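You operate a simulated robot arm through the tools that you are given. There is no shell and no other tool.

You run a simulated robot arm. Do the job below in one go: nothing can be reset, and whatever is moved stays where it is left.

Task
Press each cap back on its own can and stand both cans in the black basket. Set down upright: white can, pink can.

Only the result counts: the job must be done as asked and must still hold three seconds after the hand-in. Knocking over, shifting, dropping, spilling or breaking anything else fails it. A push-on lid holds only when it is set on centred and level and pressed home; a screw cap is set on level and turned clockwise until tight.

Robot
A 7-joint arm with a three-finger gripper, fixed in place. Base frame: the origin is on the floor under the middle of its stand, x ahead of it, y to its left, z up; the work surface is at about z = 760. Lengths are in mm, angles in degrees, forces in N, time in s.
It reaches about 1342 mm from its shoulder. Its first joint turns from -166.0 to 166.0 degrees. Payload 2.69 kg.
The TCP is the grasp point between the finger pads, 30 mm short of the fingertips. In the tool frame z runs along the fingers and y along their closing line. The gripper opens to 128 mm; its body begins 117 mm behind the TCP.
Orientation is told as [roll, pitch, yaw] about the base's x, y, z axes, in that order, counted from this pose: with the fingers straight down and closing along the base's y, the tool's x points along the base's -x, its y along +y and its z along -z.

Tools
- The arm moves only by the tool send_rows. Its argument "steps" is a list of rows, each a list of 3 entries, a list of its own where there are three numbers: the gripper command, from -1 (fully open) to 1 (shut), values between in proportion, then the shift along the tool's x, y, z in mm, then the turn, a rotation vector about the tool's x, y, z in degrees. In form: [[hand, [tx, ty, tz], [rx, ry, rz]], ...]. A call has 1 to 20 rows; each row shifts and turns the commanded pose from where the row before left it, along the tool's axes as they then stand. A row lasts 0.2 s, in which the tool goes at most 50 mm and 8.6 degrees; a call with a longer step from one row to the next is refused whole, and so is a gripper value outside its range. A pose out of reach is approached as far as the arm can. The call stops where the force on the tool passes 40 N (or 10 N more than at its start, if that is more) or the arm is blocked; 0.2 s more then pass. The fingers move at their own pace (about 127 mm/s each) and stop on an object; they squeeze with about 28 N. The grip force told is the motor's: it shows also when the fingers shut on nothing. Time passes only in rows, and 0.2 s behind the last, so rows that do not move let the fingers close. It gives the time, the measured TCP pose, the force on the tool (base axes), the opening and the grip force at its end, in the units of the frame above (readings bear some noise), with the torque about the TCP (base axes, N m) and any sound that the robot's microphone picked up.
- Cameras (640 x 400 px; columns grow to the right, rows downward): "scene" is fixed at [218.6, -500.6, 1351.4]; the picture's right is [0.85, -0.53, 0.00], its down [-0.25, -0.41, -0.88] and it looks along [0.46, 0.75, -0.48] (base axes); focal length 325 px, centre (320, 200). "wrist" rides on the gripper at [58, 54, -131] in the tool frame; the picture's right is [-0.68, 0.74, 0.00], its down [-0.62, -0.57, -0.55] and it looks along [-0.40, -0.37, 0.84] (tool axes); focal length 234 px, centre (320, 200).
- capture(camera): a new picture of that camera. It takes no simulated time.
- lift_body(by): moves the trunk up (or, below 0, down) by that many mm; the arm rides with it, the base frame stays. It gives what a move gives, with no picture.
- measure_at(camera, pixels): for up to 12 pixels [column, row] of the newest picture of that camera ("zoom" is the newest enlarged one), the place [x, y, z] in the base frame of the surface seen there, good to about 2 mm. It takes no simulated time.
- close_up(camera, box): a new picture of the part [left, top, right, bottom] of that camera's present view, enlarged. It takes no simulated time.
- close_job(): hands the job in; it is judged then, once.

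Unless the task says otherwise, let go and move clear before handing in.

The tools are called after ">>>" as a command line: name --argument value ..., lists and objects as JSON in quotes. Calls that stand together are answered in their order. send_rows: Moves the arm, as the interface text tells. Its arguments: {"type":"object","properties":{"steps":{"type":"array","items":{"type":"array"}}},"required":["steps"]} The other tools are called the same way: lift_body (by) moves the trunk up or down; capture (camera) takes a picture; measure_at (camera, pixels) gives the place of the surface under pixels of a picture; close_up (camera, box) takes an enlarged picture of a part of a camera's view; close_job () hands the job in.

At the start:

```text
t: 0.0
position: [607.8, -29.1, 1211.7]
orientation: [-0.1, 0.1, -0.1]
wrist_force: [0.2, -0.6, 0.1]
moment: [0.04, 0.01, -0.01]
finger_gap: 127.9
grasp_force: 0.1
trunk travel left (down, up): [-150.0, 200.0]
```

scene: 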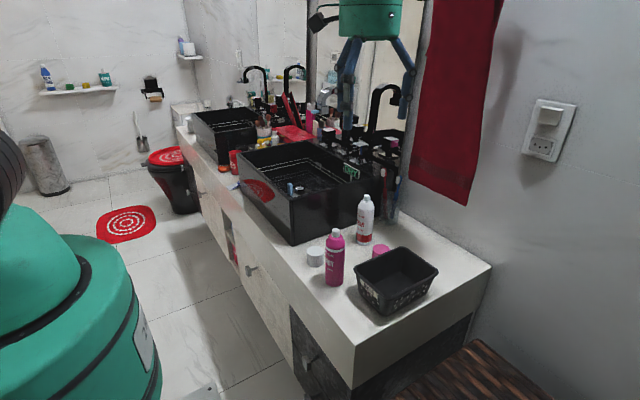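
wrist: 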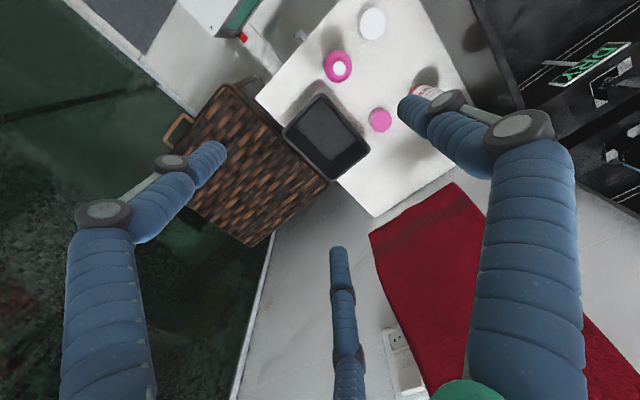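

The scene shows a pink can near (335,258), a white can near (365,218), a white cap near (315,257), a pink cap near (380,252) and the black basket near (396,280). I'll zoom in to get detail before measuring.

>>> close_up --camera "scene" --box '[290, 180, 450, 320]'

>>> close_up --camera "wrist" --box '[260, 0, 500, 200]'

```text
2.86 times, centred on (370, 250) of scene
```

zoom: 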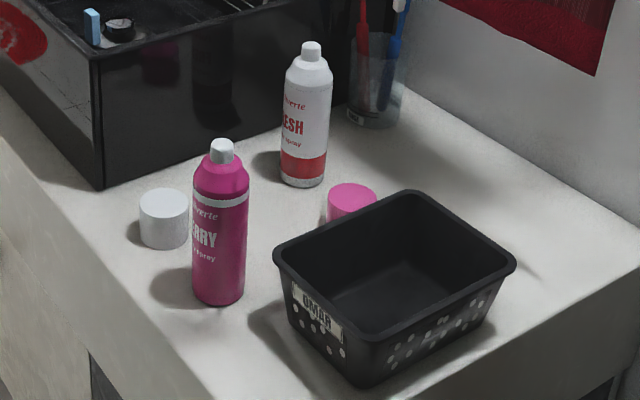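

```text
2.00 times, centred on (380, 100) of wrist
```

zoom: 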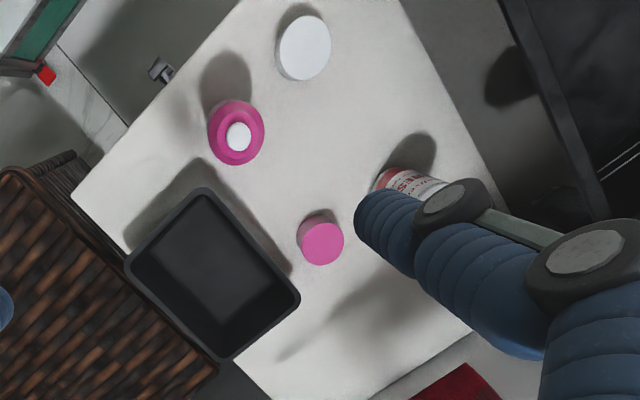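

Both cans have bare nozzles on top and their caps sit open-end-down on the counter. I'll measure the caps, cans and basket in both views.

>>> measure_at --camera "zoom" --pixels '[[303, 47], [303, 17], [280, 45], [238, 137], [238, 112], [214, 135], [322, 244], [303, 240], [341, 240], [205, 192], [210, 270], [223, 356]]'

>>> measure_at --camera "scene" --pixels '[[316, 248], [335, 230], [335, 237], [335, 284], [367, 196], [367, 203], [366, 240], [378, 247], [392, 248], [438, 268], [359, 273], [395, 275]]'

```text
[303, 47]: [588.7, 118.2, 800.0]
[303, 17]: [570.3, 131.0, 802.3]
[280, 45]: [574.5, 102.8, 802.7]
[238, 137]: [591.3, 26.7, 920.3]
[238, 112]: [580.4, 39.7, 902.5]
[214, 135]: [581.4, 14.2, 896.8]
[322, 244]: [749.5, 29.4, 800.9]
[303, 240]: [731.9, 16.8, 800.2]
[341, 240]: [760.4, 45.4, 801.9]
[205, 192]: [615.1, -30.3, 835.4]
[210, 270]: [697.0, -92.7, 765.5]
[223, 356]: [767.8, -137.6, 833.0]
```

```text
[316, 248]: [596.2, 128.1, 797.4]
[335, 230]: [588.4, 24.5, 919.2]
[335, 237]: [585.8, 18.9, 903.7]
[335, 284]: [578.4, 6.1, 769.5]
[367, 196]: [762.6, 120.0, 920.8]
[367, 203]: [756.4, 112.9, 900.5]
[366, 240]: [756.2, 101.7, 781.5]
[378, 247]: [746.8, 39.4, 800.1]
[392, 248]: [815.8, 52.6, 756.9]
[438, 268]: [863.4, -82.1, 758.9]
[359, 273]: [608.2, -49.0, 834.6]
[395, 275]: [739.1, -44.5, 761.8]
```

Both caps look about 52 mm across and 40 mm tall, so they match by colour (white to white, pink to pink). I'll zoom in tighter for exact centres and diameters.

>>> close_up --camera "scene" --box '[300, 185, 396, 245]'

>>> close_up --camera "scene" --box '[300, 220, 396, 290]'

>>> close_up --camera "scene" --box '[340, 235, 450, 325]'

```text
6.67 times, centred on (348, 215) of scene
```

zoom: 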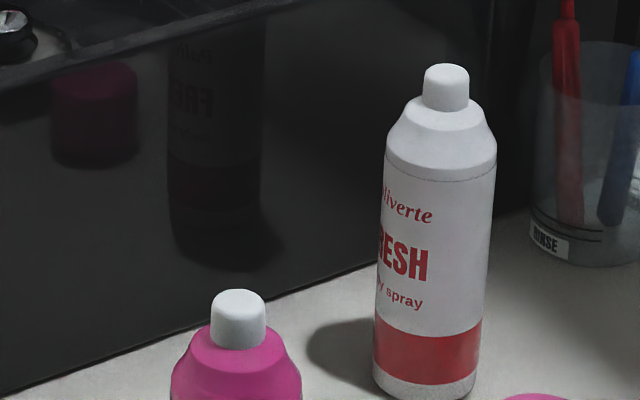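

```text
5.71 times, centred on (348, 255) of scene
```

zoom: 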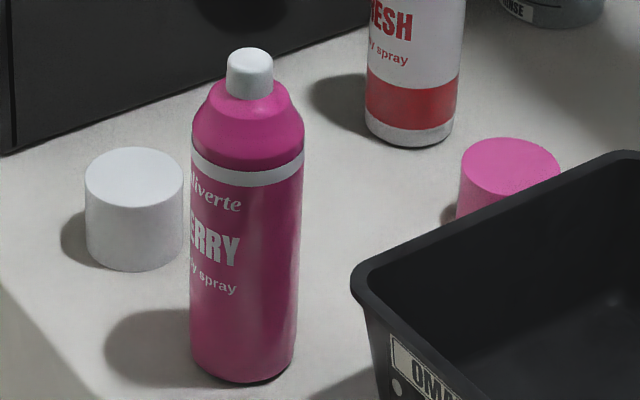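

```text
4.44 times, centred on (395, 280) of scene
```

zoom: 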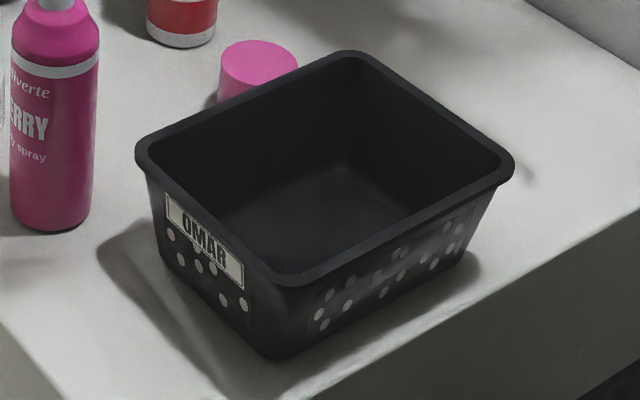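

The basket fills the latest zoom, with rim corners near (140,155), (350,53), (513,165) and (293,283). I'll measure its rim and floor.

>>> measure_at --camera "zoom" --pixels '[[143, 158], [350, 54], [509, 165], [293, 280], [240, 103], [430, 100], [400, 228], [215, 230], [330, 190], [270, 230], [360, 210], [400, 205]]'

>>> close_up --camera "wrist" --box '[275, 80, 375, 190]'

```text
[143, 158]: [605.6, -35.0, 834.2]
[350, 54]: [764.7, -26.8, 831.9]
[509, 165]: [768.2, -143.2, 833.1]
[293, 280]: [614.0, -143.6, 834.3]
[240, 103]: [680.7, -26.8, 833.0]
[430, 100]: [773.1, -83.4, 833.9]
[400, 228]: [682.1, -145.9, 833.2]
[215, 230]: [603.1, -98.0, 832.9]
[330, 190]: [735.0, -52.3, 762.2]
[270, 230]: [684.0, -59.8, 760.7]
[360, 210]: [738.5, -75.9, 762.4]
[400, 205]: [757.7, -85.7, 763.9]
```

```text
3.64 times, centred on (325, 135) of wrist
```

zoom: 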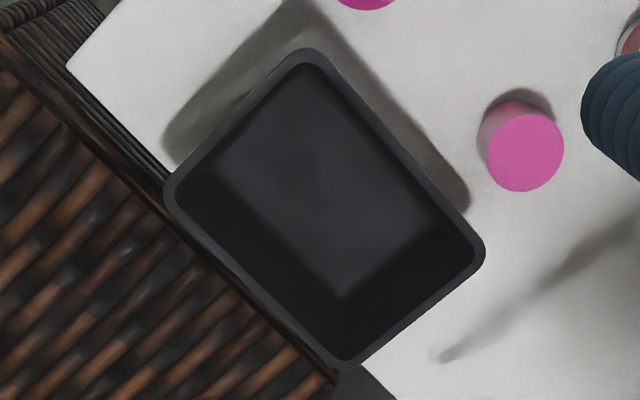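

From above, the basket rim spans about x 602–773 and y −146 to −27. I'll map the edges of its floor so I know where the cans can stand.

>>> measure_at --camera "zoom" --pixels '[[218, 175], [208, 178], [232, 160], [260, 140], [300, 100], [345, 295], [343, 270], [320, 260], [420, 210], [400, 200], [300, 150], [280, 240]]'

>>> capture --camera "wrist"

```text
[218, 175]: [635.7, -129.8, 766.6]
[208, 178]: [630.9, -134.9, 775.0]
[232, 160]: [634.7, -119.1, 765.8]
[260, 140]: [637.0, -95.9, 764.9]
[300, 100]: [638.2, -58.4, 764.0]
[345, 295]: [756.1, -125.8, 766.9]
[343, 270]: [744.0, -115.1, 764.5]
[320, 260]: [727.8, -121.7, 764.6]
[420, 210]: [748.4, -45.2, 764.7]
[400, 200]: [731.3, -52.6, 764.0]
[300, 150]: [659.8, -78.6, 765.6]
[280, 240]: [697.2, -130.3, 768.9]
```

```text
taken
```

wrist: 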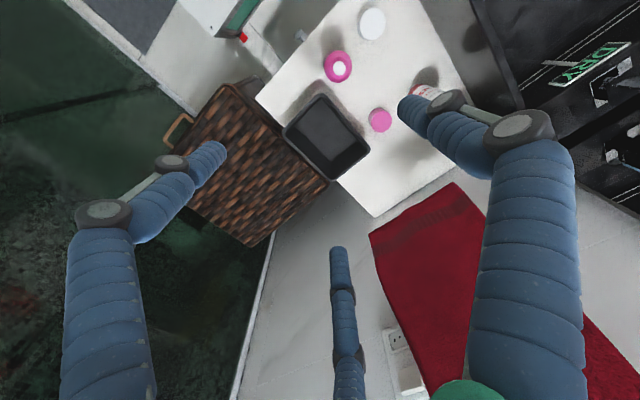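

The basket floor spans about x 620–757 and y −132 to −42, at z ≈ 765. The sink and the "RINSE" cup stand near the cans, so I'll measure their edges for finger clearance.

>>> measure_at --camera "scene" --pixels '[[292, 244], [291, 200], [293, 225], [355, 222], [240, 180], [310, 147], [377, 172], [340, 205], [394, 200], [385, 208], [391, 218], [397, 178]]'

>>> close_up --camera "scene" --box '[330, 130, 430, 230]'

```text
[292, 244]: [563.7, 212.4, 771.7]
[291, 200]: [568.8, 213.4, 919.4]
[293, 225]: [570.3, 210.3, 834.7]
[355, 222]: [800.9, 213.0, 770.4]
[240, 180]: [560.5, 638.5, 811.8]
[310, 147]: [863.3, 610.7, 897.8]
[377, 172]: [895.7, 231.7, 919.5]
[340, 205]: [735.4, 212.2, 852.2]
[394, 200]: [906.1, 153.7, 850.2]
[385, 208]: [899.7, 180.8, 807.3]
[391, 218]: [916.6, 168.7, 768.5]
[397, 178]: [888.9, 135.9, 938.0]
```

```text
4.00 times, centred on (380, 180) of scene
```

zoom: 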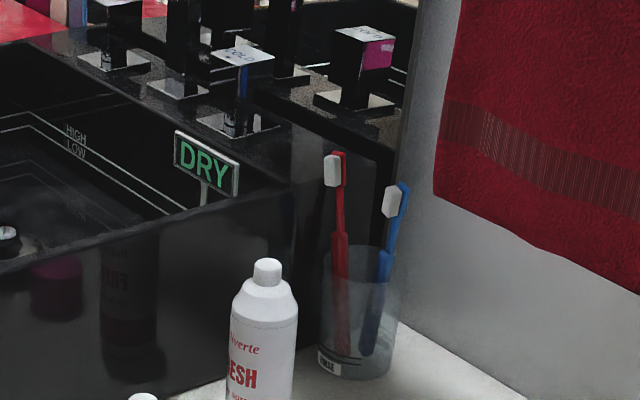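

The sink's near wall is the plane y ≈ 212, reaching z ≈ 920 and about 95 mm beyond the white cap. I'll look at the gripper itself to judge how far its fingers stick out.

>>> close_up --camera "scene" --box '[300, 0, 440, 130]'

```text
3.08 times, centred on (370, 65) of scene
```

zoom: 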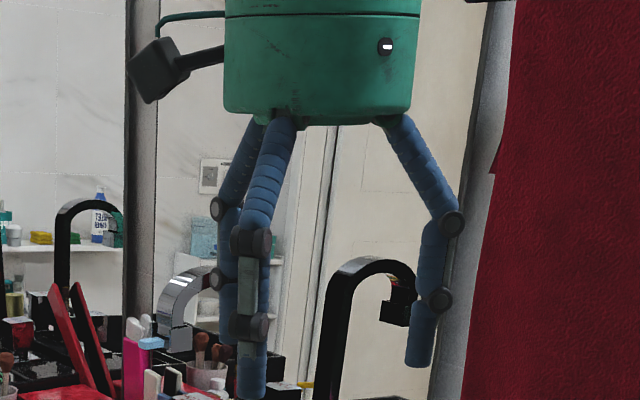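

The fingers bow outward before coming in at the tips. I'll measure the knuckles and tips to get their actual radius from the hand axis.

>>> measure_at --camera "zoom" --pixels '[[452, 222], [440, 298], [418, 362], [395, 120], [430, 180], [250, 245], [250, 325], [250, 395], [275, 120], [218, 208], [216, 278], [320, 60]]'

```text
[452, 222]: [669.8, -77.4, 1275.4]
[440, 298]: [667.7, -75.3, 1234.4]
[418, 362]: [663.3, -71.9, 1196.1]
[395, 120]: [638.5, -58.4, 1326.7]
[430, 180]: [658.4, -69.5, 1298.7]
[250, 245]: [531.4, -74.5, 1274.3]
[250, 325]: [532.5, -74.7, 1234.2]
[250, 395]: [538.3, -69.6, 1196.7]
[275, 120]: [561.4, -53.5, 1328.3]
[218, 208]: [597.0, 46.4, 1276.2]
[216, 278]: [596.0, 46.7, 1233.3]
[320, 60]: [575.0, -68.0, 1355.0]
```

The open fingers reach about 90 mm from the hand axis, so near the sink I'll work with a partial opening. Next I'll move to above the white cap at about (590,117) and look straight down at it.

>>> send_rows --steps '[[-0.3, [2.2, 18.3, 25], [0, 0, 0]], [-0.3, [2.2, 18.3, 25], [0, 0, 0]], [-0.3, [2.2, 18.3, 25], [0, 0, 0]], [-0.3, [2.2, 18.3, 25], [0, 0, 0]], [-0.3, [2.2, 18.3, 25], [0, 0, 0]], [-0.3, [2.2, 18.3, 25], [0, 0, 0]], [-0.3, [2.2, 18.3, 25], [0, 0, 0]], [-0.3, [2.2, 18.3, 25], [0, 0, 0]], [-0.3, [0, 0, 0], [0, 0, 0]], [-0.3, [0, 0, 0], [0, 0, 0]]]'

>>> capture --camera "wrist"

>>> capture --camera "scene"

```text
t: 2.2
position: [589.2, 117.3, 1010.6]
orientation: [0.1, 0.1, 0.0]
wrist_force: [-0.6, -0.5, -0.5]
moment: [0.0, -0.01, 0.0]
finger_gap: 83.1
grasp_force: 0.1
trunk travel left (down, up): [-150.0, 200.0]
```

```text
taken
```

wrist: 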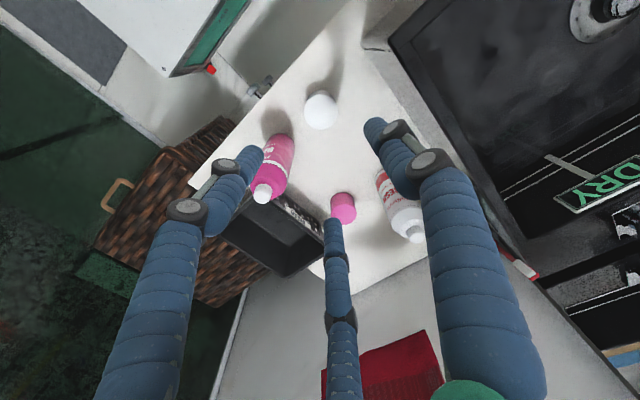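

```text
taken
```

scene: 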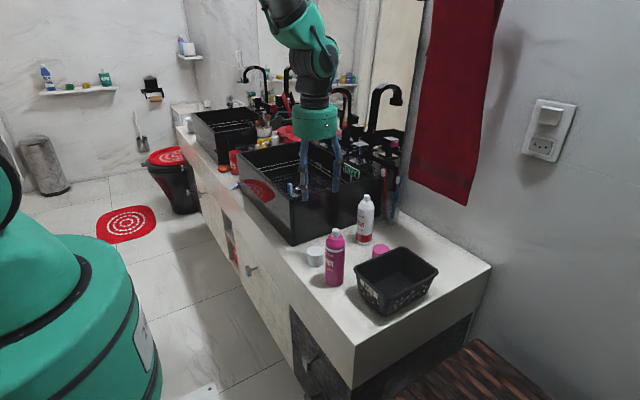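

The hand is now above the white cap, which appears at (320,110) in the wrist view. I'll zoom in on it and find its rim points.

>>> close_up --camera "wrist" --box '[288, 85, 352, 135]'

```text
8.00 times, centred on (320, 110) of wrist
```

zoom: 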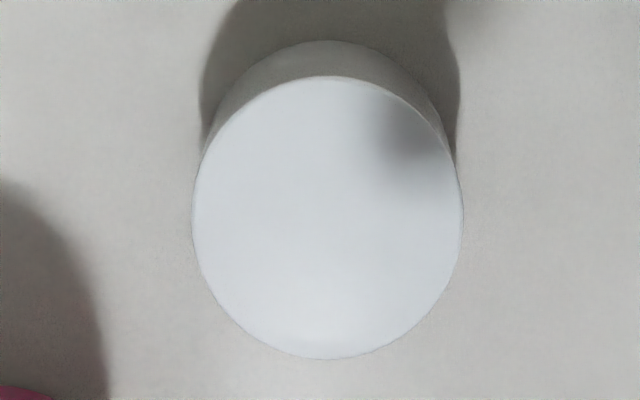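

>>> measure_at --camera "zoom" --pixels '[[327, 217], [202, 217], [453, 217], [327, 86], [327, 350], [240, 130], [415, 310], [240, 310], [415, 130], [60, 130], [600, 300]]'

```text
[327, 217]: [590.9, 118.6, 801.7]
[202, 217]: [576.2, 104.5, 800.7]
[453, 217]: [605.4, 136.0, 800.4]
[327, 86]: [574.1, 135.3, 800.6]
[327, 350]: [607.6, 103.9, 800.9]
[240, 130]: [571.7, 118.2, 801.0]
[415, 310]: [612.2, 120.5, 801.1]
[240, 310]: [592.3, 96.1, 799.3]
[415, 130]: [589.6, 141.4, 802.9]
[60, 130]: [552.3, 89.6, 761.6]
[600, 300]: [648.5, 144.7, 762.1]
```

The white cap's centre is (591, 119.5) with its top at z 801; it is about 46 mm across and 40 mm tall. I'll go straight down so the fingertips stay just above the cap's bottom edge.

>>> send_rows --steps '[[-0.3, [-1.2, 2.2, 25], [0, 0, 0]], [-0.3, [0, 0, 30], [0, 0, 0]], [-0.3, [0, 0, 30], [0, 0, 0]], [-0.3, [0, 0, 30], [0, 0, 0]], [-0.3, [0, 0, 25], [0, 0, 0]], [-0.3, [0, 0, 20], [0, 0, 0]], [-0.3, [0, 0, 0], [0, 0, 0]], [-0.3, [0, 0, 0], [0, 0, 0]]]'

>>> capture --camera "wrist"

>>> close_up --camera "scene" --box '[270, 140, 400, 290]'

```text
t: 4.0
position: [590.1, 121.3, 849.8]
orientation: [0.1, -0.1, 0.0]
wrist_force: [-0.6, 0.2, 0.5]
moment: [-0.02, 0.02, 0.0]
finger_gap: 82.9
grasp_force: 0.0
trunk travel left (down, up): [-150.0, 200.0]
```

```text
taken
```

wrist: 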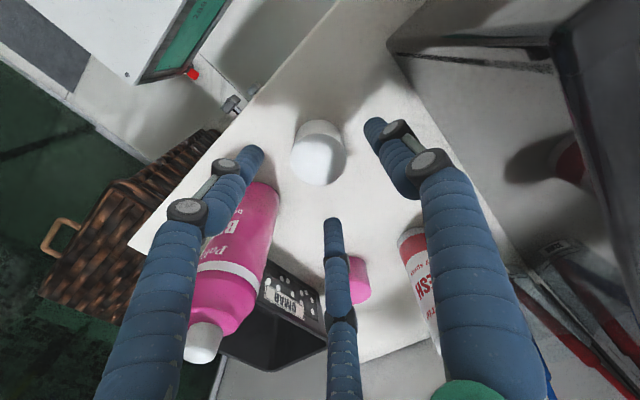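

```text
2.67 times, centred on (335, 215) of scene
```

zoom: 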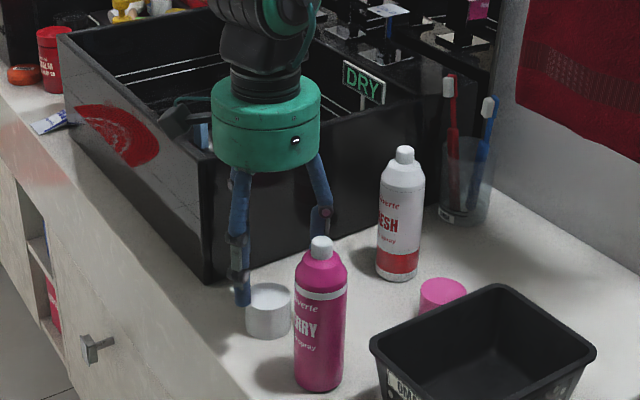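

The cap sits centred between the fingers, and hand, sink and pink can are clear of each other. I'll go down the last 54 mm and close.

>>> send_rows --steps '[[-0.3, [0, 0, 20], [0, 0, 0]], [-0.3, [0, 0, 20], [0, 0, 0]], [-0.3, [0, 0, 14.5], [0, 0, 0]], [-0.3, [0, 0, 0], [0, 0, 0]], [-0.3, [0, 0, 0], [0, 0, 0]]]'

>>> capture --camera "wrist"

```text
t: 5.2
position: [591.5, 120.0, 795.5]
orientation: [0.0, 0.0, 0.0]
wrist_force: [0.8, -0.8, 0.4]
moment: [0.0, -0.01, 0.01]
finger_gap: 83.1
grasp_force: 0.1
trunk travel left (down, up): [-150.0, 200.0]
```

```text
taken
```

wrist: 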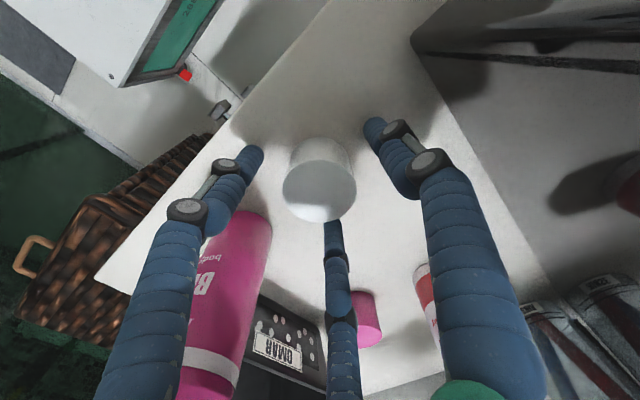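

The cap is enclosed by the three fingers with its top at about (320,185). I'll close the fingers on it in stages.

>>> send_rows --steps '[[0.0, [0, 0, 0], [0, 0, 0]], [0.15, [0, 0, 0], [0, 0, 0]], [0.22, [0, 0, 0], [0, 0, 0]], [0.3, [0, 0, 0], [0, 0, 0]], [0.6, [0, 0, 0], [0, 0, 0]], [1.0, [0, 0, 0], [0, 0, 0]], [1.0, [0, 0, 0], [0, 0, 0]], [1.0, [0, 0, 0], [0, 0, 0]]]'

>>> capture --camera "wrist"

>>> close_up --camera "scene" --box '[270, 180, 370, 290]'

```text
t: 7.0
position: [590.9, 120.4, 796.4]
orientation: [0.0, 0.0, 0.0]
wrist_force: [-0.5, 0.7, 2.4]
moment: [0.02, 0.03, 0.04]
finger_gap: 45.2
grasp_force: 28.0
trunk travel left (down, up): [-150.0, 200.0]
```

```text
taken
```

wrist: 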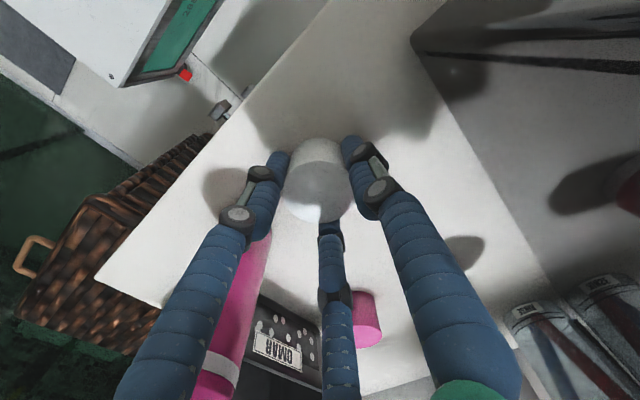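

```text
3.64 times, centred on (320, 235) of scene
```

zoom: 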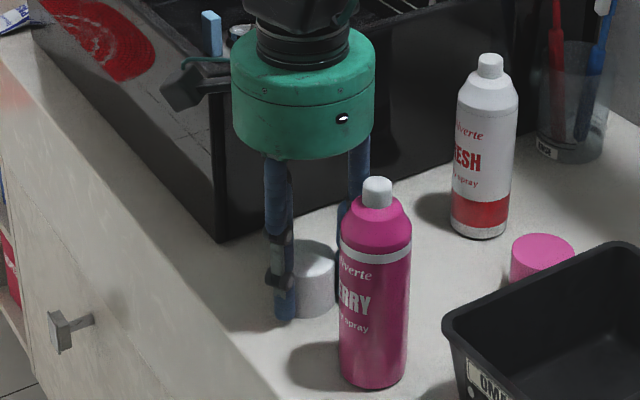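

The grip holds at a 45 mm gap with 28 N. I'll lift the cap straight up, well above the can tops.

>>> send_rows --steps '[[1.0, [0, 0, -10], [0, 0, 0]], [1.0, [0, 0, -20], [0, 0, 0]], [1.0, [0, 0, -30], [0, 0, 0]], [1.0, [0, 0, -30], [0, 0, 0]], [1.0, [0, 0, -30], [0, 0, 0]], [1.0, [0, 0, -30], [0, 0, 0]], [1.0, [0, 0, -30], [0, 0, 0]], [1.0, [0, 0, -30], [0, 0, 0]], [1.0, [0, 0, -10], [0, 0, 0]], [1.0, [0, 0, 0], [0, 0, 0]]]'

>>> capture --camera "wrist"

>>> close_up --camera "scene" --box '[270, 100, 400, 200]'

```text
t: 9.2
position: [591.2, 118.7, 1014.7]
orientation: [0.0, 0.0, 0.0]
wrist_force: [0.1, -0.8, 0.5]
moment: [-0.03, -0.04, -0.04]
finger_gap: 45.2
grasp_force: 28.0
trunk travel left (down, up): [-150.0, 200.0]
```

```text
taken
```

wrist: 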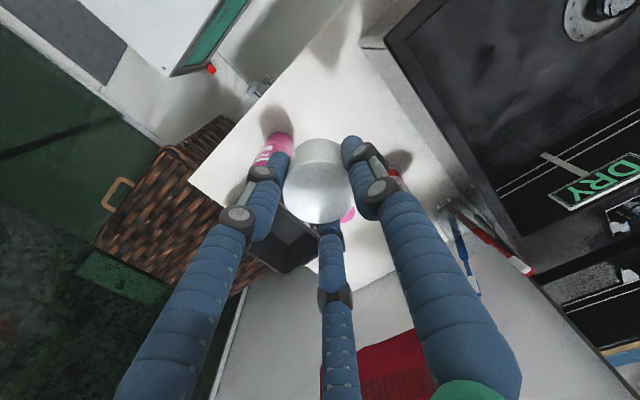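

```text
4.00 times, centred on (335, 150) of scene
```

zoom: 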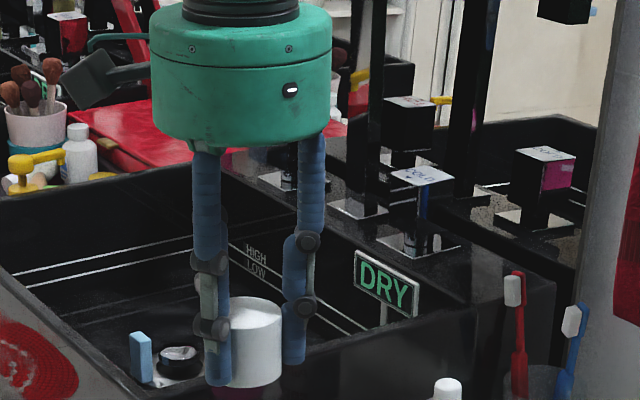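

The cap is held and looks level. I'll measure its top face in the wrist view to see its offset from the TCP axis and any tilt.

>>> close_up --camera "wrist" --box '[270, 130, 366, 230]'

```text
4.00 times, centred on (318, 180) of wrist
```

zoom: 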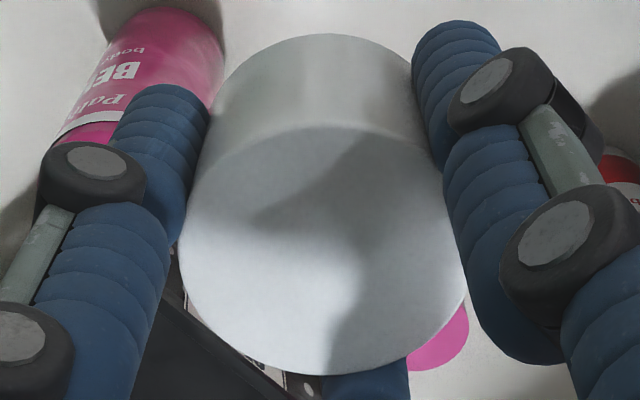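

>>> measure_at --camera "zoom" --pixels '[[323, 250], [190, 245], [455, 255], [325, 132], [320, 365], [230, 165], [412, 345], [235, 335], [410, 165]]'

```text
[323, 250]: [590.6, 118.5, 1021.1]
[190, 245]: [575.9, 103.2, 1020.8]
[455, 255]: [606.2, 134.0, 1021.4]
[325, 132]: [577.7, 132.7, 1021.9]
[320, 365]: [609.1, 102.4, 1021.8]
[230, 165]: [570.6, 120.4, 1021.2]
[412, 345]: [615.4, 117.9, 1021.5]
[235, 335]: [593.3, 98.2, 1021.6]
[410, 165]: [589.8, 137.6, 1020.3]
```

The cap sits level (z 1020–1022) and centred on the TCP axis within about 1 mm. I'll sidestep to (690,40) so the wrist camera can see the white can's top past the fingers.

>>> send_rows --steps '[[1.0, [-24.75, -19.9, 0], [0, 0, 0]], [1.0, [-24.75, -19.9, 0], [0, 0, 0]], [1.0, [-24.75, -19.9, 0], [0, 0, 0]], [1.0, [-24.75, -19.8, 0], [0, 0, 0]], [1.0, [0, 0, 0], [0, 0, 0]]]'

>>> capture --camera "wrist"

```text
t: 10.4
position: [694.0, 40.0, 1015.4]
orientation: [0.0, 0.0, 0.0]
wrist_force: [-0.2, 0.0, -0.6]
moment: [0.04, 0.05, 0.01]
finger_gap: 45.1
grasp_force: 27.8
trunk travel left (down, up): [-150.0, 200.0]
```

```text
taken
```

wrist: 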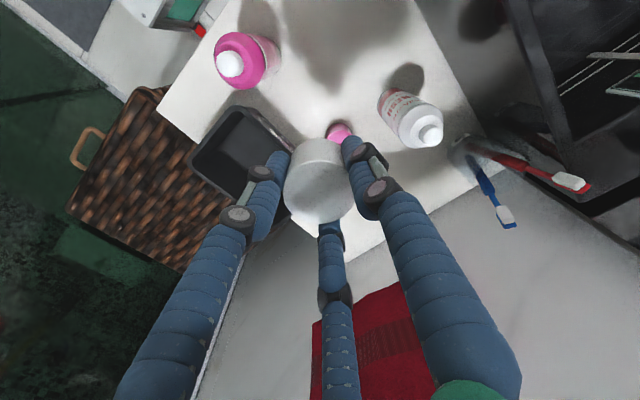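

Both can tops are visible: white near (425,125) and pink near (235,60). I'll zoom on each and measure their shoulders and nozzles.

>>> close_up --camera "wrist" --box '[370, 80, 450, 155]'

```text
5.33 times, centred on (410, 118) of wrist
```

zoom: 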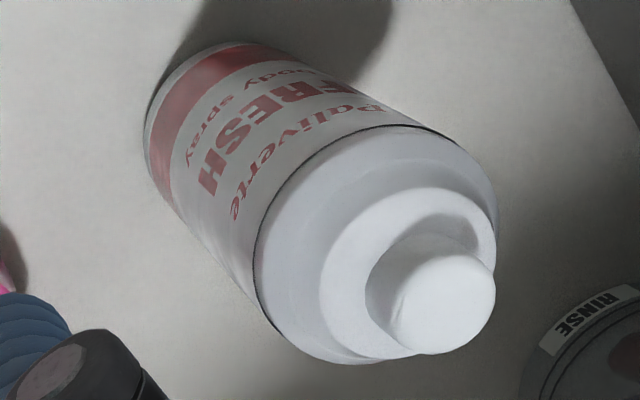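

>>> measure_at --camera "zoom" --pixels '[[446, 305], [410, 305], [484, 305], [446, 270], [446, 342], [330, 280], [425, 195], [490, 245], [370, 340], [265, 260], [400, 133], [290, 320]]'

>>> close_up --camera "wrist" --box '[200, 20, 290, 95]'

```text
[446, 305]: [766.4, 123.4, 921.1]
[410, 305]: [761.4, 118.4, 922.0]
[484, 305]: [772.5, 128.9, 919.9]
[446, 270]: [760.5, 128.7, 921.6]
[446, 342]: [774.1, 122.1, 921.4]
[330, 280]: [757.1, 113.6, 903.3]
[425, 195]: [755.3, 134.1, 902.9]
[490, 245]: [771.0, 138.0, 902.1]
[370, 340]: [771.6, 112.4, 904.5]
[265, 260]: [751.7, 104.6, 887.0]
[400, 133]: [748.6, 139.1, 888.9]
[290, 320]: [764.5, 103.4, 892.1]
```

```text
5.33 times, centred on (245, 58) of wrist
```

zoom: 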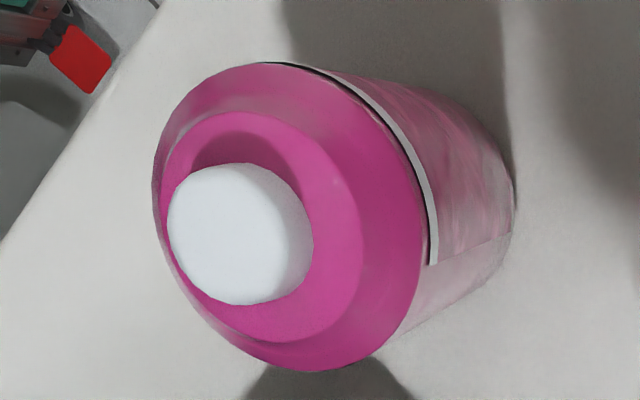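

>>> measure_at --camera "zoom" --pixels '[[232, 235], [185, 235], [285, 235], [232, 175], [232, 295], [200, 135], [350, 220], [270, 335], [240, 120], [420, 225], [270, 70], [370, 340]]'

>>> close_up --camera "scene" --box '[345, 185, 390, 225]'

```text
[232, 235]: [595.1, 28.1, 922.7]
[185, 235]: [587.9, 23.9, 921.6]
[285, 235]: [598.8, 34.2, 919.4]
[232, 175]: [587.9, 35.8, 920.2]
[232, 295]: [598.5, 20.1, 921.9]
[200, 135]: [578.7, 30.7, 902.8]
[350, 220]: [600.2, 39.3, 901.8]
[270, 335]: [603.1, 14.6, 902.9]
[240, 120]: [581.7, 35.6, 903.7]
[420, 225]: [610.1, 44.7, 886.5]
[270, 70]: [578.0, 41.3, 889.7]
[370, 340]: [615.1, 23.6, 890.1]
```

```text
10.00 times, centred on (368, 205) of scene
```

zoom: 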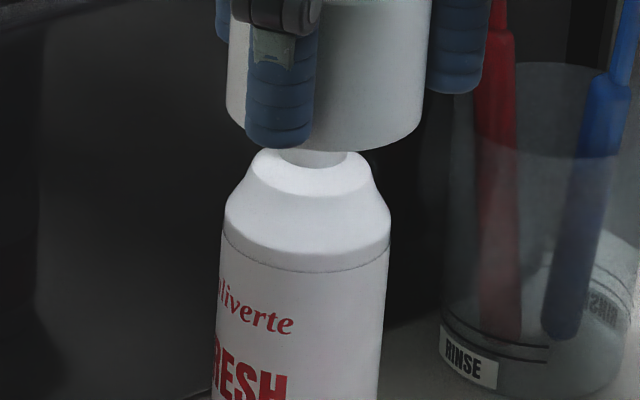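

The scene zoom shows the white can's upper body with edges near columns 222 and 388. I'll measure points across the body and nozzle there to cross-check the can's centre.

>>> measure_at --camera "zoom" --pixels '[[228, 260], [300, 275], [380, 262], [226, 300], [298, 320], [378, 310], [250, 185], [312, 200], [368, 175], [265, 270], [340, 275], [310, 160]]'

```text
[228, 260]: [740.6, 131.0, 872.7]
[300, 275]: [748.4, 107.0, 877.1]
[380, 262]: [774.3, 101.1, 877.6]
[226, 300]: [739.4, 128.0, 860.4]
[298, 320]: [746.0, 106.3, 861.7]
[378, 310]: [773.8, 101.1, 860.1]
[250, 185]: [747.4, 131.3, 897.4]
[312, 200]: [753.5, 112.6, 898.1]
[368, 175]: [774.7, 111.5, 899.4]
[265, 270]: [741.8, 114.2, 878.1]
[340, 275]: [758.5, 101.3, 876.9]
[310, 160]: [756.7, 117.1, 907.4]
```

The body points fit a circle of radius about 23 mm centred near (763,123.5), while the wrist view gave (765,123.5). I'll let the arm settle and repeat to narrow that down.

>>> send_rows --steps '[[1.0, [0, 0, 0], [0, 0, 0]], [1.0, [0, 0, 0], [0, 0, 0]], [1.0, [0, 0, 0], [0, 0, 0]]]'

>>> close_up --camera "wrist" --box '[370, 80, 450, 155]'

>>> measure_at --camera "zoom" --pixels '[[446, 305], [425, 305], [465, 305], [446, 285], [446, 325], [262, 290], [330, 155], [430, 138], [300, 340], [345, 355], [260, 250], [300, 185]]'

```text
t: 11.2
position: [692.5, 40.6, 1015.1]
orientation: [0.0, 0.0, 0.0]
wrist_force: [-0.2, -0.4, -0.4]
moment: [0.0, 0.0, 0.01]
finger_gap: 45.1
grasp_force: 28.2
trunk travel left (down, up): [-150.0, 200.0]
```

```text
5.33 times, centred on (410, 118) of wrist
```

zoom: 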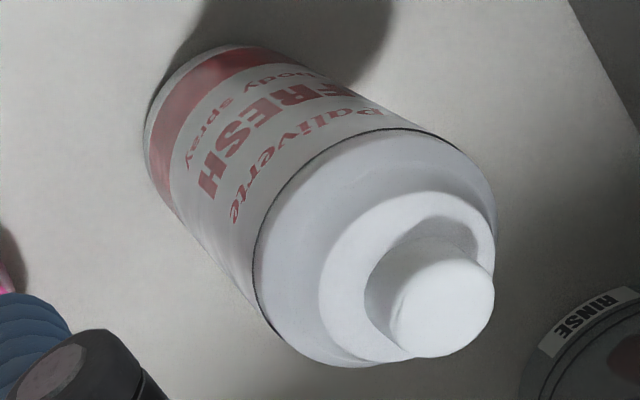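

```text
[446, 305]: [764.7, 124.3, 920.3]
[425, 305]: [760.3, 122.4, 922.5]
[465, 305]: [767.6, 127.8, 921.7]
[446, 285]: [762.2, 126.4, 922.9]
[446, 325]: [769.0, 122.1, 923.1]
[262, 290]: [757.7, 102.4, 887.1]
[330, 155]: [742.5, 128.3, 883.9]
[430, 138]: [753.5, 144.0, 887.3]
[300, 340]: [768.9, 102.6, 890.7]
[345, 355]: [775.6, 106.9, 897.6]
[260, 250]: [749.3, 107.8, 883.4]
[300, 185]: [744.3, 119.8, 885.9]
```

Repeat readings put the white can's axis at about (764.5,124.1). The TCP reads about 2 mm past my command in x, so I'll measure the held cap in the same view to get a direct relative offset.

>>> close_up --camera "wrist" --box '[270, 130, 366, 230]'

>>> measure_at --camera "zoom" --pixels '[[323, 250], [190, 245], [455, 255], [325, 135], [320, 365], [230, 168], [412, 345], [235, 335], [410, 168], [275, 250], [370, 250], [323, 300]]'

```text
4.00 times, centred on (318, 180) of wrist
```

zoom: 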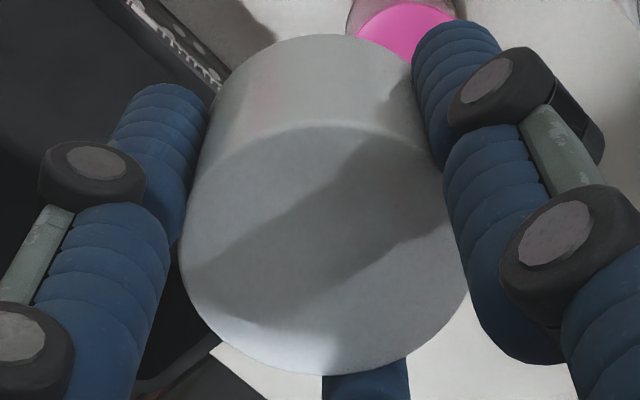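

```text
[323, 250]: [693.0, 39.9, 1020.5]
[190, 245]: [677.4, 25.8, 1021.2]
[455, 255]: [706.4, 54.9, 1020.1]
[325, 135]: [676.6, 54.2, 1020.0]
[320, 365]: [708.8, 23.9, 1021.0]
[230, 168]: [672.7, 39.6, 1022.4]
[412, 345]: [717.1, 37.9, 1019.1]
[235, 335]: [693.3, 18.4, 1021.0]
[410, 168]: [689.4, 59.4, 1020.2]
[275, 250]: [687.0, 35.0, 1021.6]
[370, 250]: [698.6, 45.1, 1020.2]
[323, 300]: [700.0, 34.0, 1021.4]
```

Cap axis and TCP agree at about (692.7,39.8), and the white can's axis is (764.5,124.1). I'll shift by (71.8, 84.3), still well above the can.

>>> send_rows --steps '[[1.0, [-18, 21, 0], [0, 0, 0]], [1.0, [-18, 21, 0], [0, 0, 0]], [1.0, [-18, 21, 0], [0, 0, 0]], [1.0, [-17.8, 21.3, 0], [0, 0, 0]], [1.0, [0, 0, 0], [0, 0, 0]], [1.0, [0, 0, 0], [0, 0, 0]], [1.0, [0, 0, 0], [0, 0, 0]]]'

>>> send_rows --steps '[[1.0, [0, 0, 10], [0, 0, 0]], [1.0, [0, 0, 10], [0, 0, 0]], [1.0, [0, 0, 0], [0, 0, 0]], [1.0, [0, 0, 0], [0, 0, 0]]]'

>>> capture --camera "wrist"

>>> close_up --camera "scene" --box '[335, 165, 395, 215]'

```text
t: 12.8
position: [761.9, 123.7, 1014.4]
orientation: [0.0, 0.0, 0.0]
wrist_force: [0.2, -0.4, 0.3]
moment: [0.01, 0.0, -0.03]
finger_gap: 44.7
grasp_force: 27.8
trunk travel left (down, up): [-150.0, 200.0]
```

```text
t: 13.8
position: [761.2, 124.1, 995.7]
orientation: [0.1, -0.1, 0.0]
wrist_force: [0.5, -0.9, 0.4]
moment: [-0.03, -0.02, 0.02]
finger_gap: 45.0
grasp_force: 28.0
trunk travel left (down, up): [-150.0, 200.0]
```

```text
taken
```

wrist: 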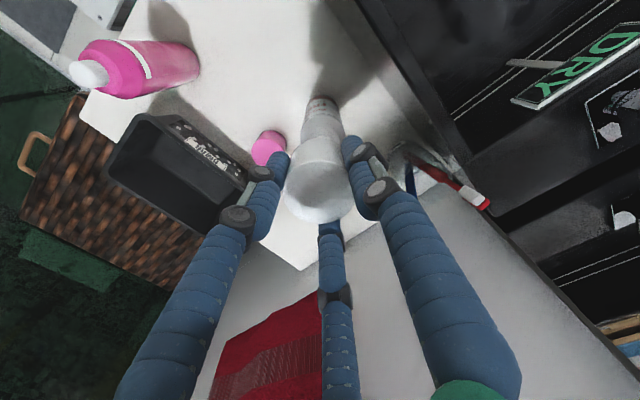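

```text
8.00 times, centred on (365, 190) of scene
```

zoom: 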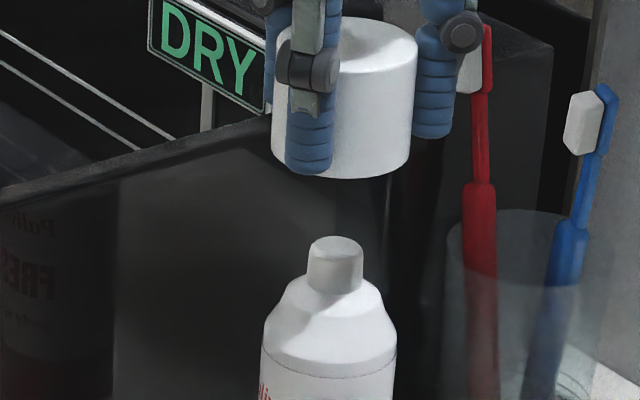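

The readings put the TCP near x 761.5, and in the scene zoom the cap looks 1–2 mm left of the can's axis. I'll zoom more tightly on cap and can to measure that offset.

>>> close_up --camera "scene" --box '[348, 165, 388, 190]'

>>> close_up --camera "scene" --box '[348, 190, 388, 215]'

```text
16.00 times, centred on (368, 178) of scene
```

zoom: 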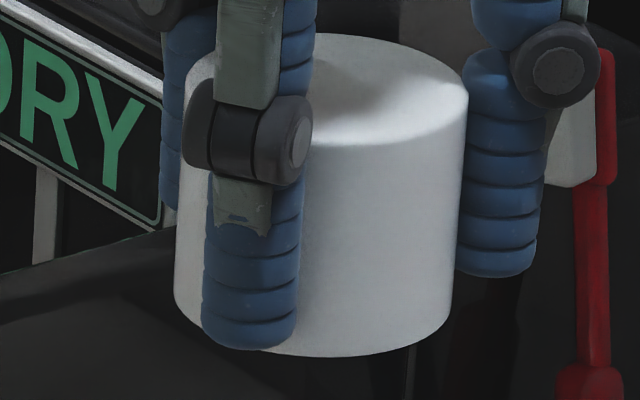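

```text
16.00 times, centred on (368, 202) of scene
```

zoom: 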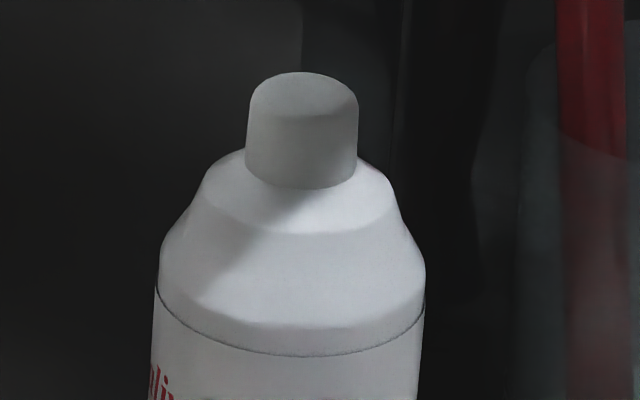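

Projecting the can's axis up to the cap's height shows the cap about 1.8 mm to the left, which agrees with the readings. I'll move +2.5 mm in x and take several readings.

>>> send_rows --steps '[[1.0, [-2.5, 0, 0], [0, 0, 0]], [1.0, [0, 0, 0], [0, 0, 0]], [1.0, [0, 0, 0], [0, 0, 0]]]'

>>> send_rows --steps '[[1.0, [0, 0, 0], [0, 0, 0]]]'

>>> send_rows --steps '[[1.0, [0, 0, 0], [0, 0, 0]]]'

>>> send_rows --steps '[[1.0, [0, 0, 0], [0, 0, 0]]]'

>>> close_up --camera "scene" --box '[348, 165, 388, 190]'

>>> close_up --camera "wrist" --box '[270, 85, 370, 230]'

```text
t: 14.6
position: [765.4, 123.1, 995.8]
orientation: [-0.1, 0.0, -0.1]
wrist_force: [1.0, 1.0, -1.0]
moment: [-0.02, 0.02, -0.02]
finger_gap: 45.0
grasp_force: 28.2
trunk travel left (down, up): [-150.0, 200.0]
```

```text
t: 15.0
position: [764.2, 124.1, 995.6]
orientation: [0.0, 0.0, 0.0]
wrist_force: [-0.5, -1.0, 0.2]
moment: [-0.01, -0.02, 0.0]
finger_gap: 44.9
grasp_force: 27.9
trunk travel left (down, up): [-150.0, 200.0]
```

```text
t: 15.4
position: [764.8, 123.2, 995.5]
orientation: [0.0, 0.0, 0.0]
wrist_force: [0.3, -0.1, 0.7]
moment: [-0.04, -0.01, -0.02]
finger_gap: 45.2
grasp_force: 27.7
trunk travel left (down, up): [-150.0, 200.0]
```

```text
t: 15.8
position: [764.6, 124.7, 995.3]
orientation: [0.0, 0.1, 0.0]
wrist_force: [-0.4, 0.4, 0.1]
moment: [-0.03, 0.01, 0.0]
finger_gap: 45.0
grasp_force: 28.4
trunk travel left (down, up): [-150.0, 200.0]
```

```text
16.00 times, centred on (368, 178) of scene
```

zoom: 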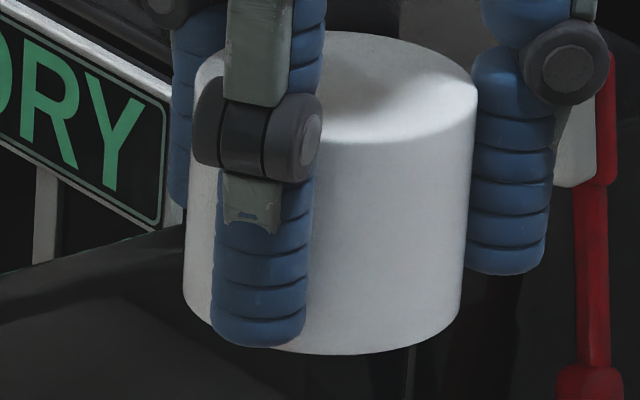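

```text
2.76 times, centred on (320, 158) of wrist
```

zoom: 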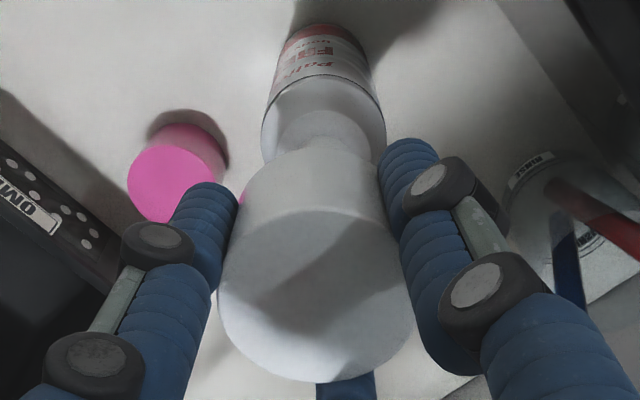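

The scene view now lines up: cap axis at column 368.5 against an expected 368.6. The wrist view suggests a small offset along the other direction, so I'll zoom tighter there to check.

>>> close_up --camera "wrist" --box '[290, 90, 354, 130]'

>>> measure_at --camera "zoom" --pixels '[[200, 240], [440, 240], [320, 180], [230, 140], [415, 150], [320, 300], [260, 300], [390, 300], [300, 100], [350, 100]]'

>>> close_up --camera "wrist" --box '[272, 150, 368, 220]'

>>> measure_at --camera "zoom" --pixels '[[320, 150], [320, 240], [320, 300], [230, 200], [400, 200], [250, 250], [390, 250], [200, 200], [430, 200]]'

```text
10.00 times, centred on (322, 110) of wrist
```

zoom: 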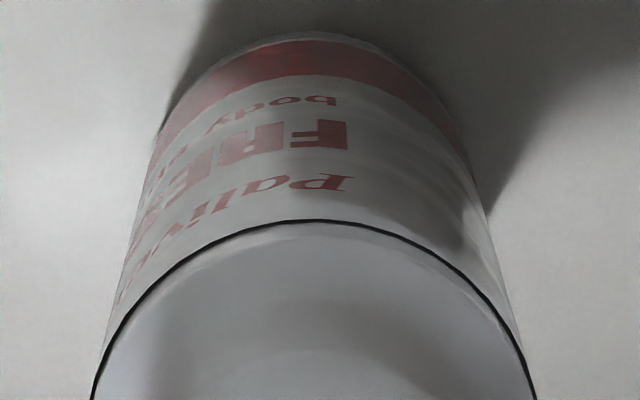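

```text
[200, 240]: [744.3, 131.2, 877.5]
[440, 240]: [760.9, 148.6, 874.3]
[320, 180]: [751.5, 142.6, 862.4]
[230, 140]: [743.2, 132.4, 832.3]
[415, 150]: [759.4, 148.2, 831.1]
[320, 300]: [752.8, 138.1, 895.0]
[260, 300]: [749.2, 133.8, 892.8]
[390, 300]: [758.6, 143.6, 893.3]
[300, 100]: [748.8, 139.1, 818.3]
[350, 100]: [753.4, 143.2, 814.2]
```

```text
5.71 times, centred on (320, 185) of wrist
```

zoom: 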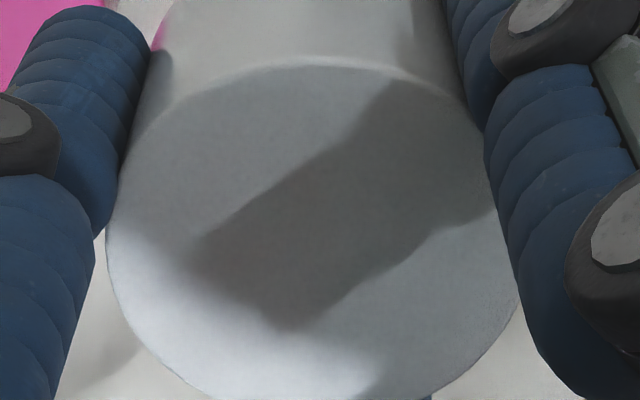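

```text
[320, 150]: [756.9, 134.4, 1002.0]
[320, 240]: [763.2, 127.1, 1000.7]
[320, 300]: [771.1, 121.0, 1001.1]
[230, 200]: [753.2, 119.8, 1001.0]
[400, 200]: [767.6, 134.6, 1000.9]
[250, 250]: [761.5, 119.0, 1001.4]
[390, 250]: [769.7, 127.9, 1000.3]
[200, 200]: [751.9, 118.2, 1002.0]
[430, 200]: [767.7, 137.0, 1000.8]
```

In the wrist view the can's axis (column ≈321.3) sits about 1.5–2 mm to the right of the cap's axis. I'll zoom on the junction between cap and can to confirm.

>>> close_up --camera "wrist" --box '[280, 120, 360, 170]'

>>> close_up --camera "wrist" --box '[270, 170, 370, 232]'

```text
8.00 times, centred on (320, 145) of wrist
```

zoom: 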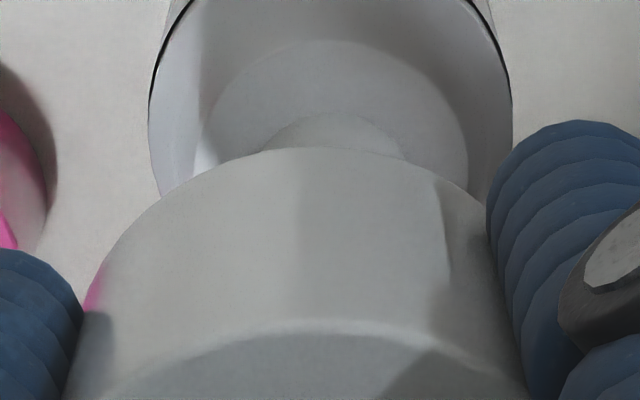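

```text
6.40 times, centred on (320, 201) of wrist
```

zoom: 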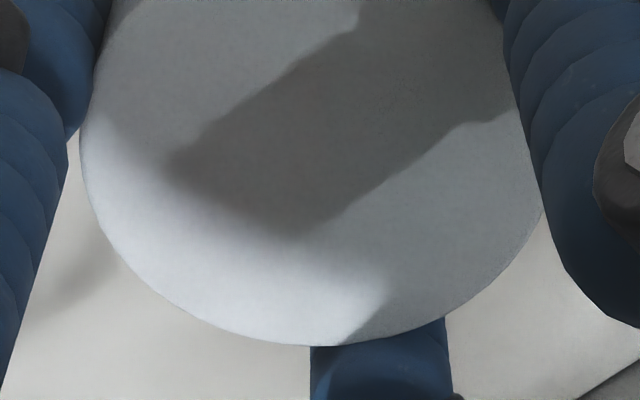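

Several estimates agree on an offset of about 1.5 mm along (0.68,0.74). I'll correct by (+1.0,+1.1), come down 33 mm to just above the nozzle, and recheck.

>>> send_rows --steps '[[1.0, [-1.0, 1.1, 0], [0, 0, 0]], [1.0, [0, 0, 11], [0, 0, 0]], [1.0, [0, 0, 11], [0, 0, 0]], [1.0, [0, 0, 11], [0, 0, 0]], [1.0, [0, 0, 0], [0, 0, 0]], [1.0, [0, 0, 0], [0, 0, 0]]]'

>>> send_rows --steps '[[1.0, [0, 0, 0], [0, 0, 0]]]'

>>> send_rows --steps '[[1.0, [0, 0, 0], [0, 0, 0]]]'

>>> close_up --camera "wrist" --box '[280, 120, 360, 170]'

>>> close_up --camera "scene" --box '[336, 170, 400, 214]'

```text
t: 17.2
position: [765.4, 125.6, 963.8]
orientation: [0.0, 0.1, 0.0]
wrist_force: [-0.6, -0.3, 0.5]
moment: [-0.01, -0.02, 0.0]
finger_gap: 44.9
grasp_force: 28.4
trunk travel left (down, up): [-150.0, 200.0]
```

```text
t: 17.6
position: [765.4, 125.3, 962.8]
orientation: [-0.1, -0.1, 0.0]
wrist_force: [0.4, 0.5, -0.2]
moment: [0.03, -0.01, 0.01]
finger_gap: 45.1
grasp_force: 27.7
trunk travel left (down, up): [-150.0, 200.0]
```

```text
t: 18.0
position: [766.3, 126.7, 963.3]
orientation: [-0.1, 0.0, 0.0]
wrist_force: [-0.2, -0.3, -0.2]
moment: [0.0, -0.01, 0.03]
finger_gap: 44.9
grasp_force: 28.1
trunk travel left (down, up): [-150.0, 200.0]
```

```text
8.00 times, centred on (320, 145) of wrist
```

zoom: 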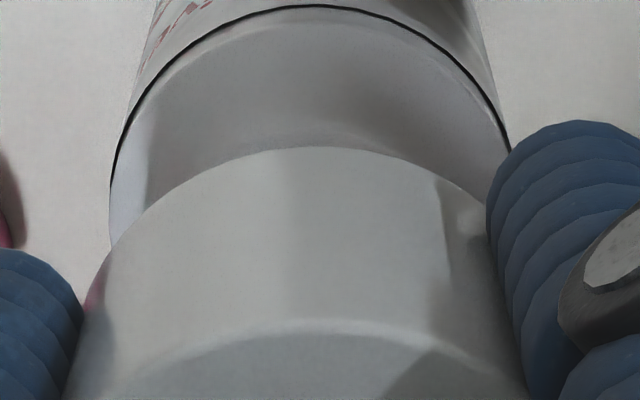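

```text
9.09 times, centred on (368, 192) of scene
```

zoom: 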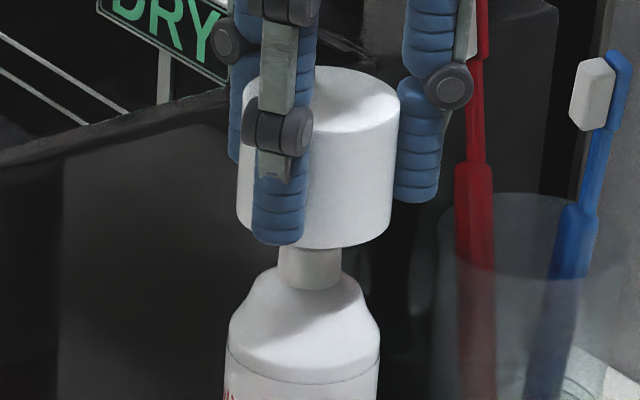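

Both views now agree to about 0.4 mm (wrist: can 313 vs cap 316; scene: 317.5 vs 318.5). I'll lower the cap over the nozzle until just before contact.

>>> send_rows --steps '[[1.0, [0, 0, 7], [0, 0, 0]], [1.0, [0, 0, 7], [0, 0, 0]], [1.0, [0, 0, 7], [0, 0, 0]], [1.0, [0, 0, 6], [0, 0, 0]], [1.0, [0, 0, 0], [0, 0, 0]], [1.0, [0, 0, 0], [0, 0, 0]]]'

>>> close_up --camera "wrist" --box '[280, 110, 360, 170]'

>>> close_up --camera "scene" --box '[336, 176, 400, 220]'

```text
t: 19.4
position: [765.1, 125.8, 937.6]
orientation: [0.0, 0.1, 0.0]
wrist_force: [0.4, 0.2, -0.3]
moment: [0.0, 0.01, 0.0]
finger_gap: 45.3
grasp_force: 28.3
trunk travel left (down, up): [-150.0, 200.0]
```

```text
6.67 times, centred on (320, 140) of wrist
```

zoom: 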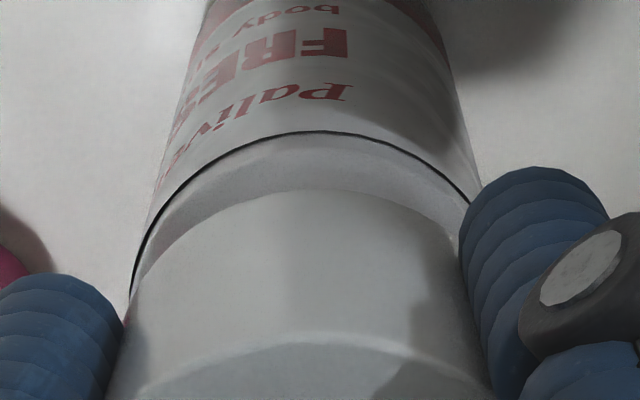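

```text
9.09 times, centred on (368, 198) of scene
```

zoom: 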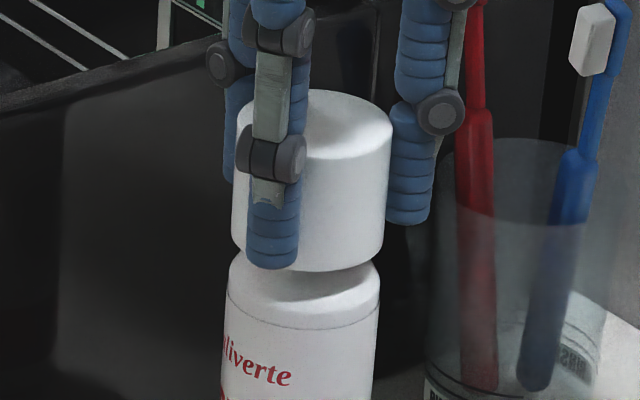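

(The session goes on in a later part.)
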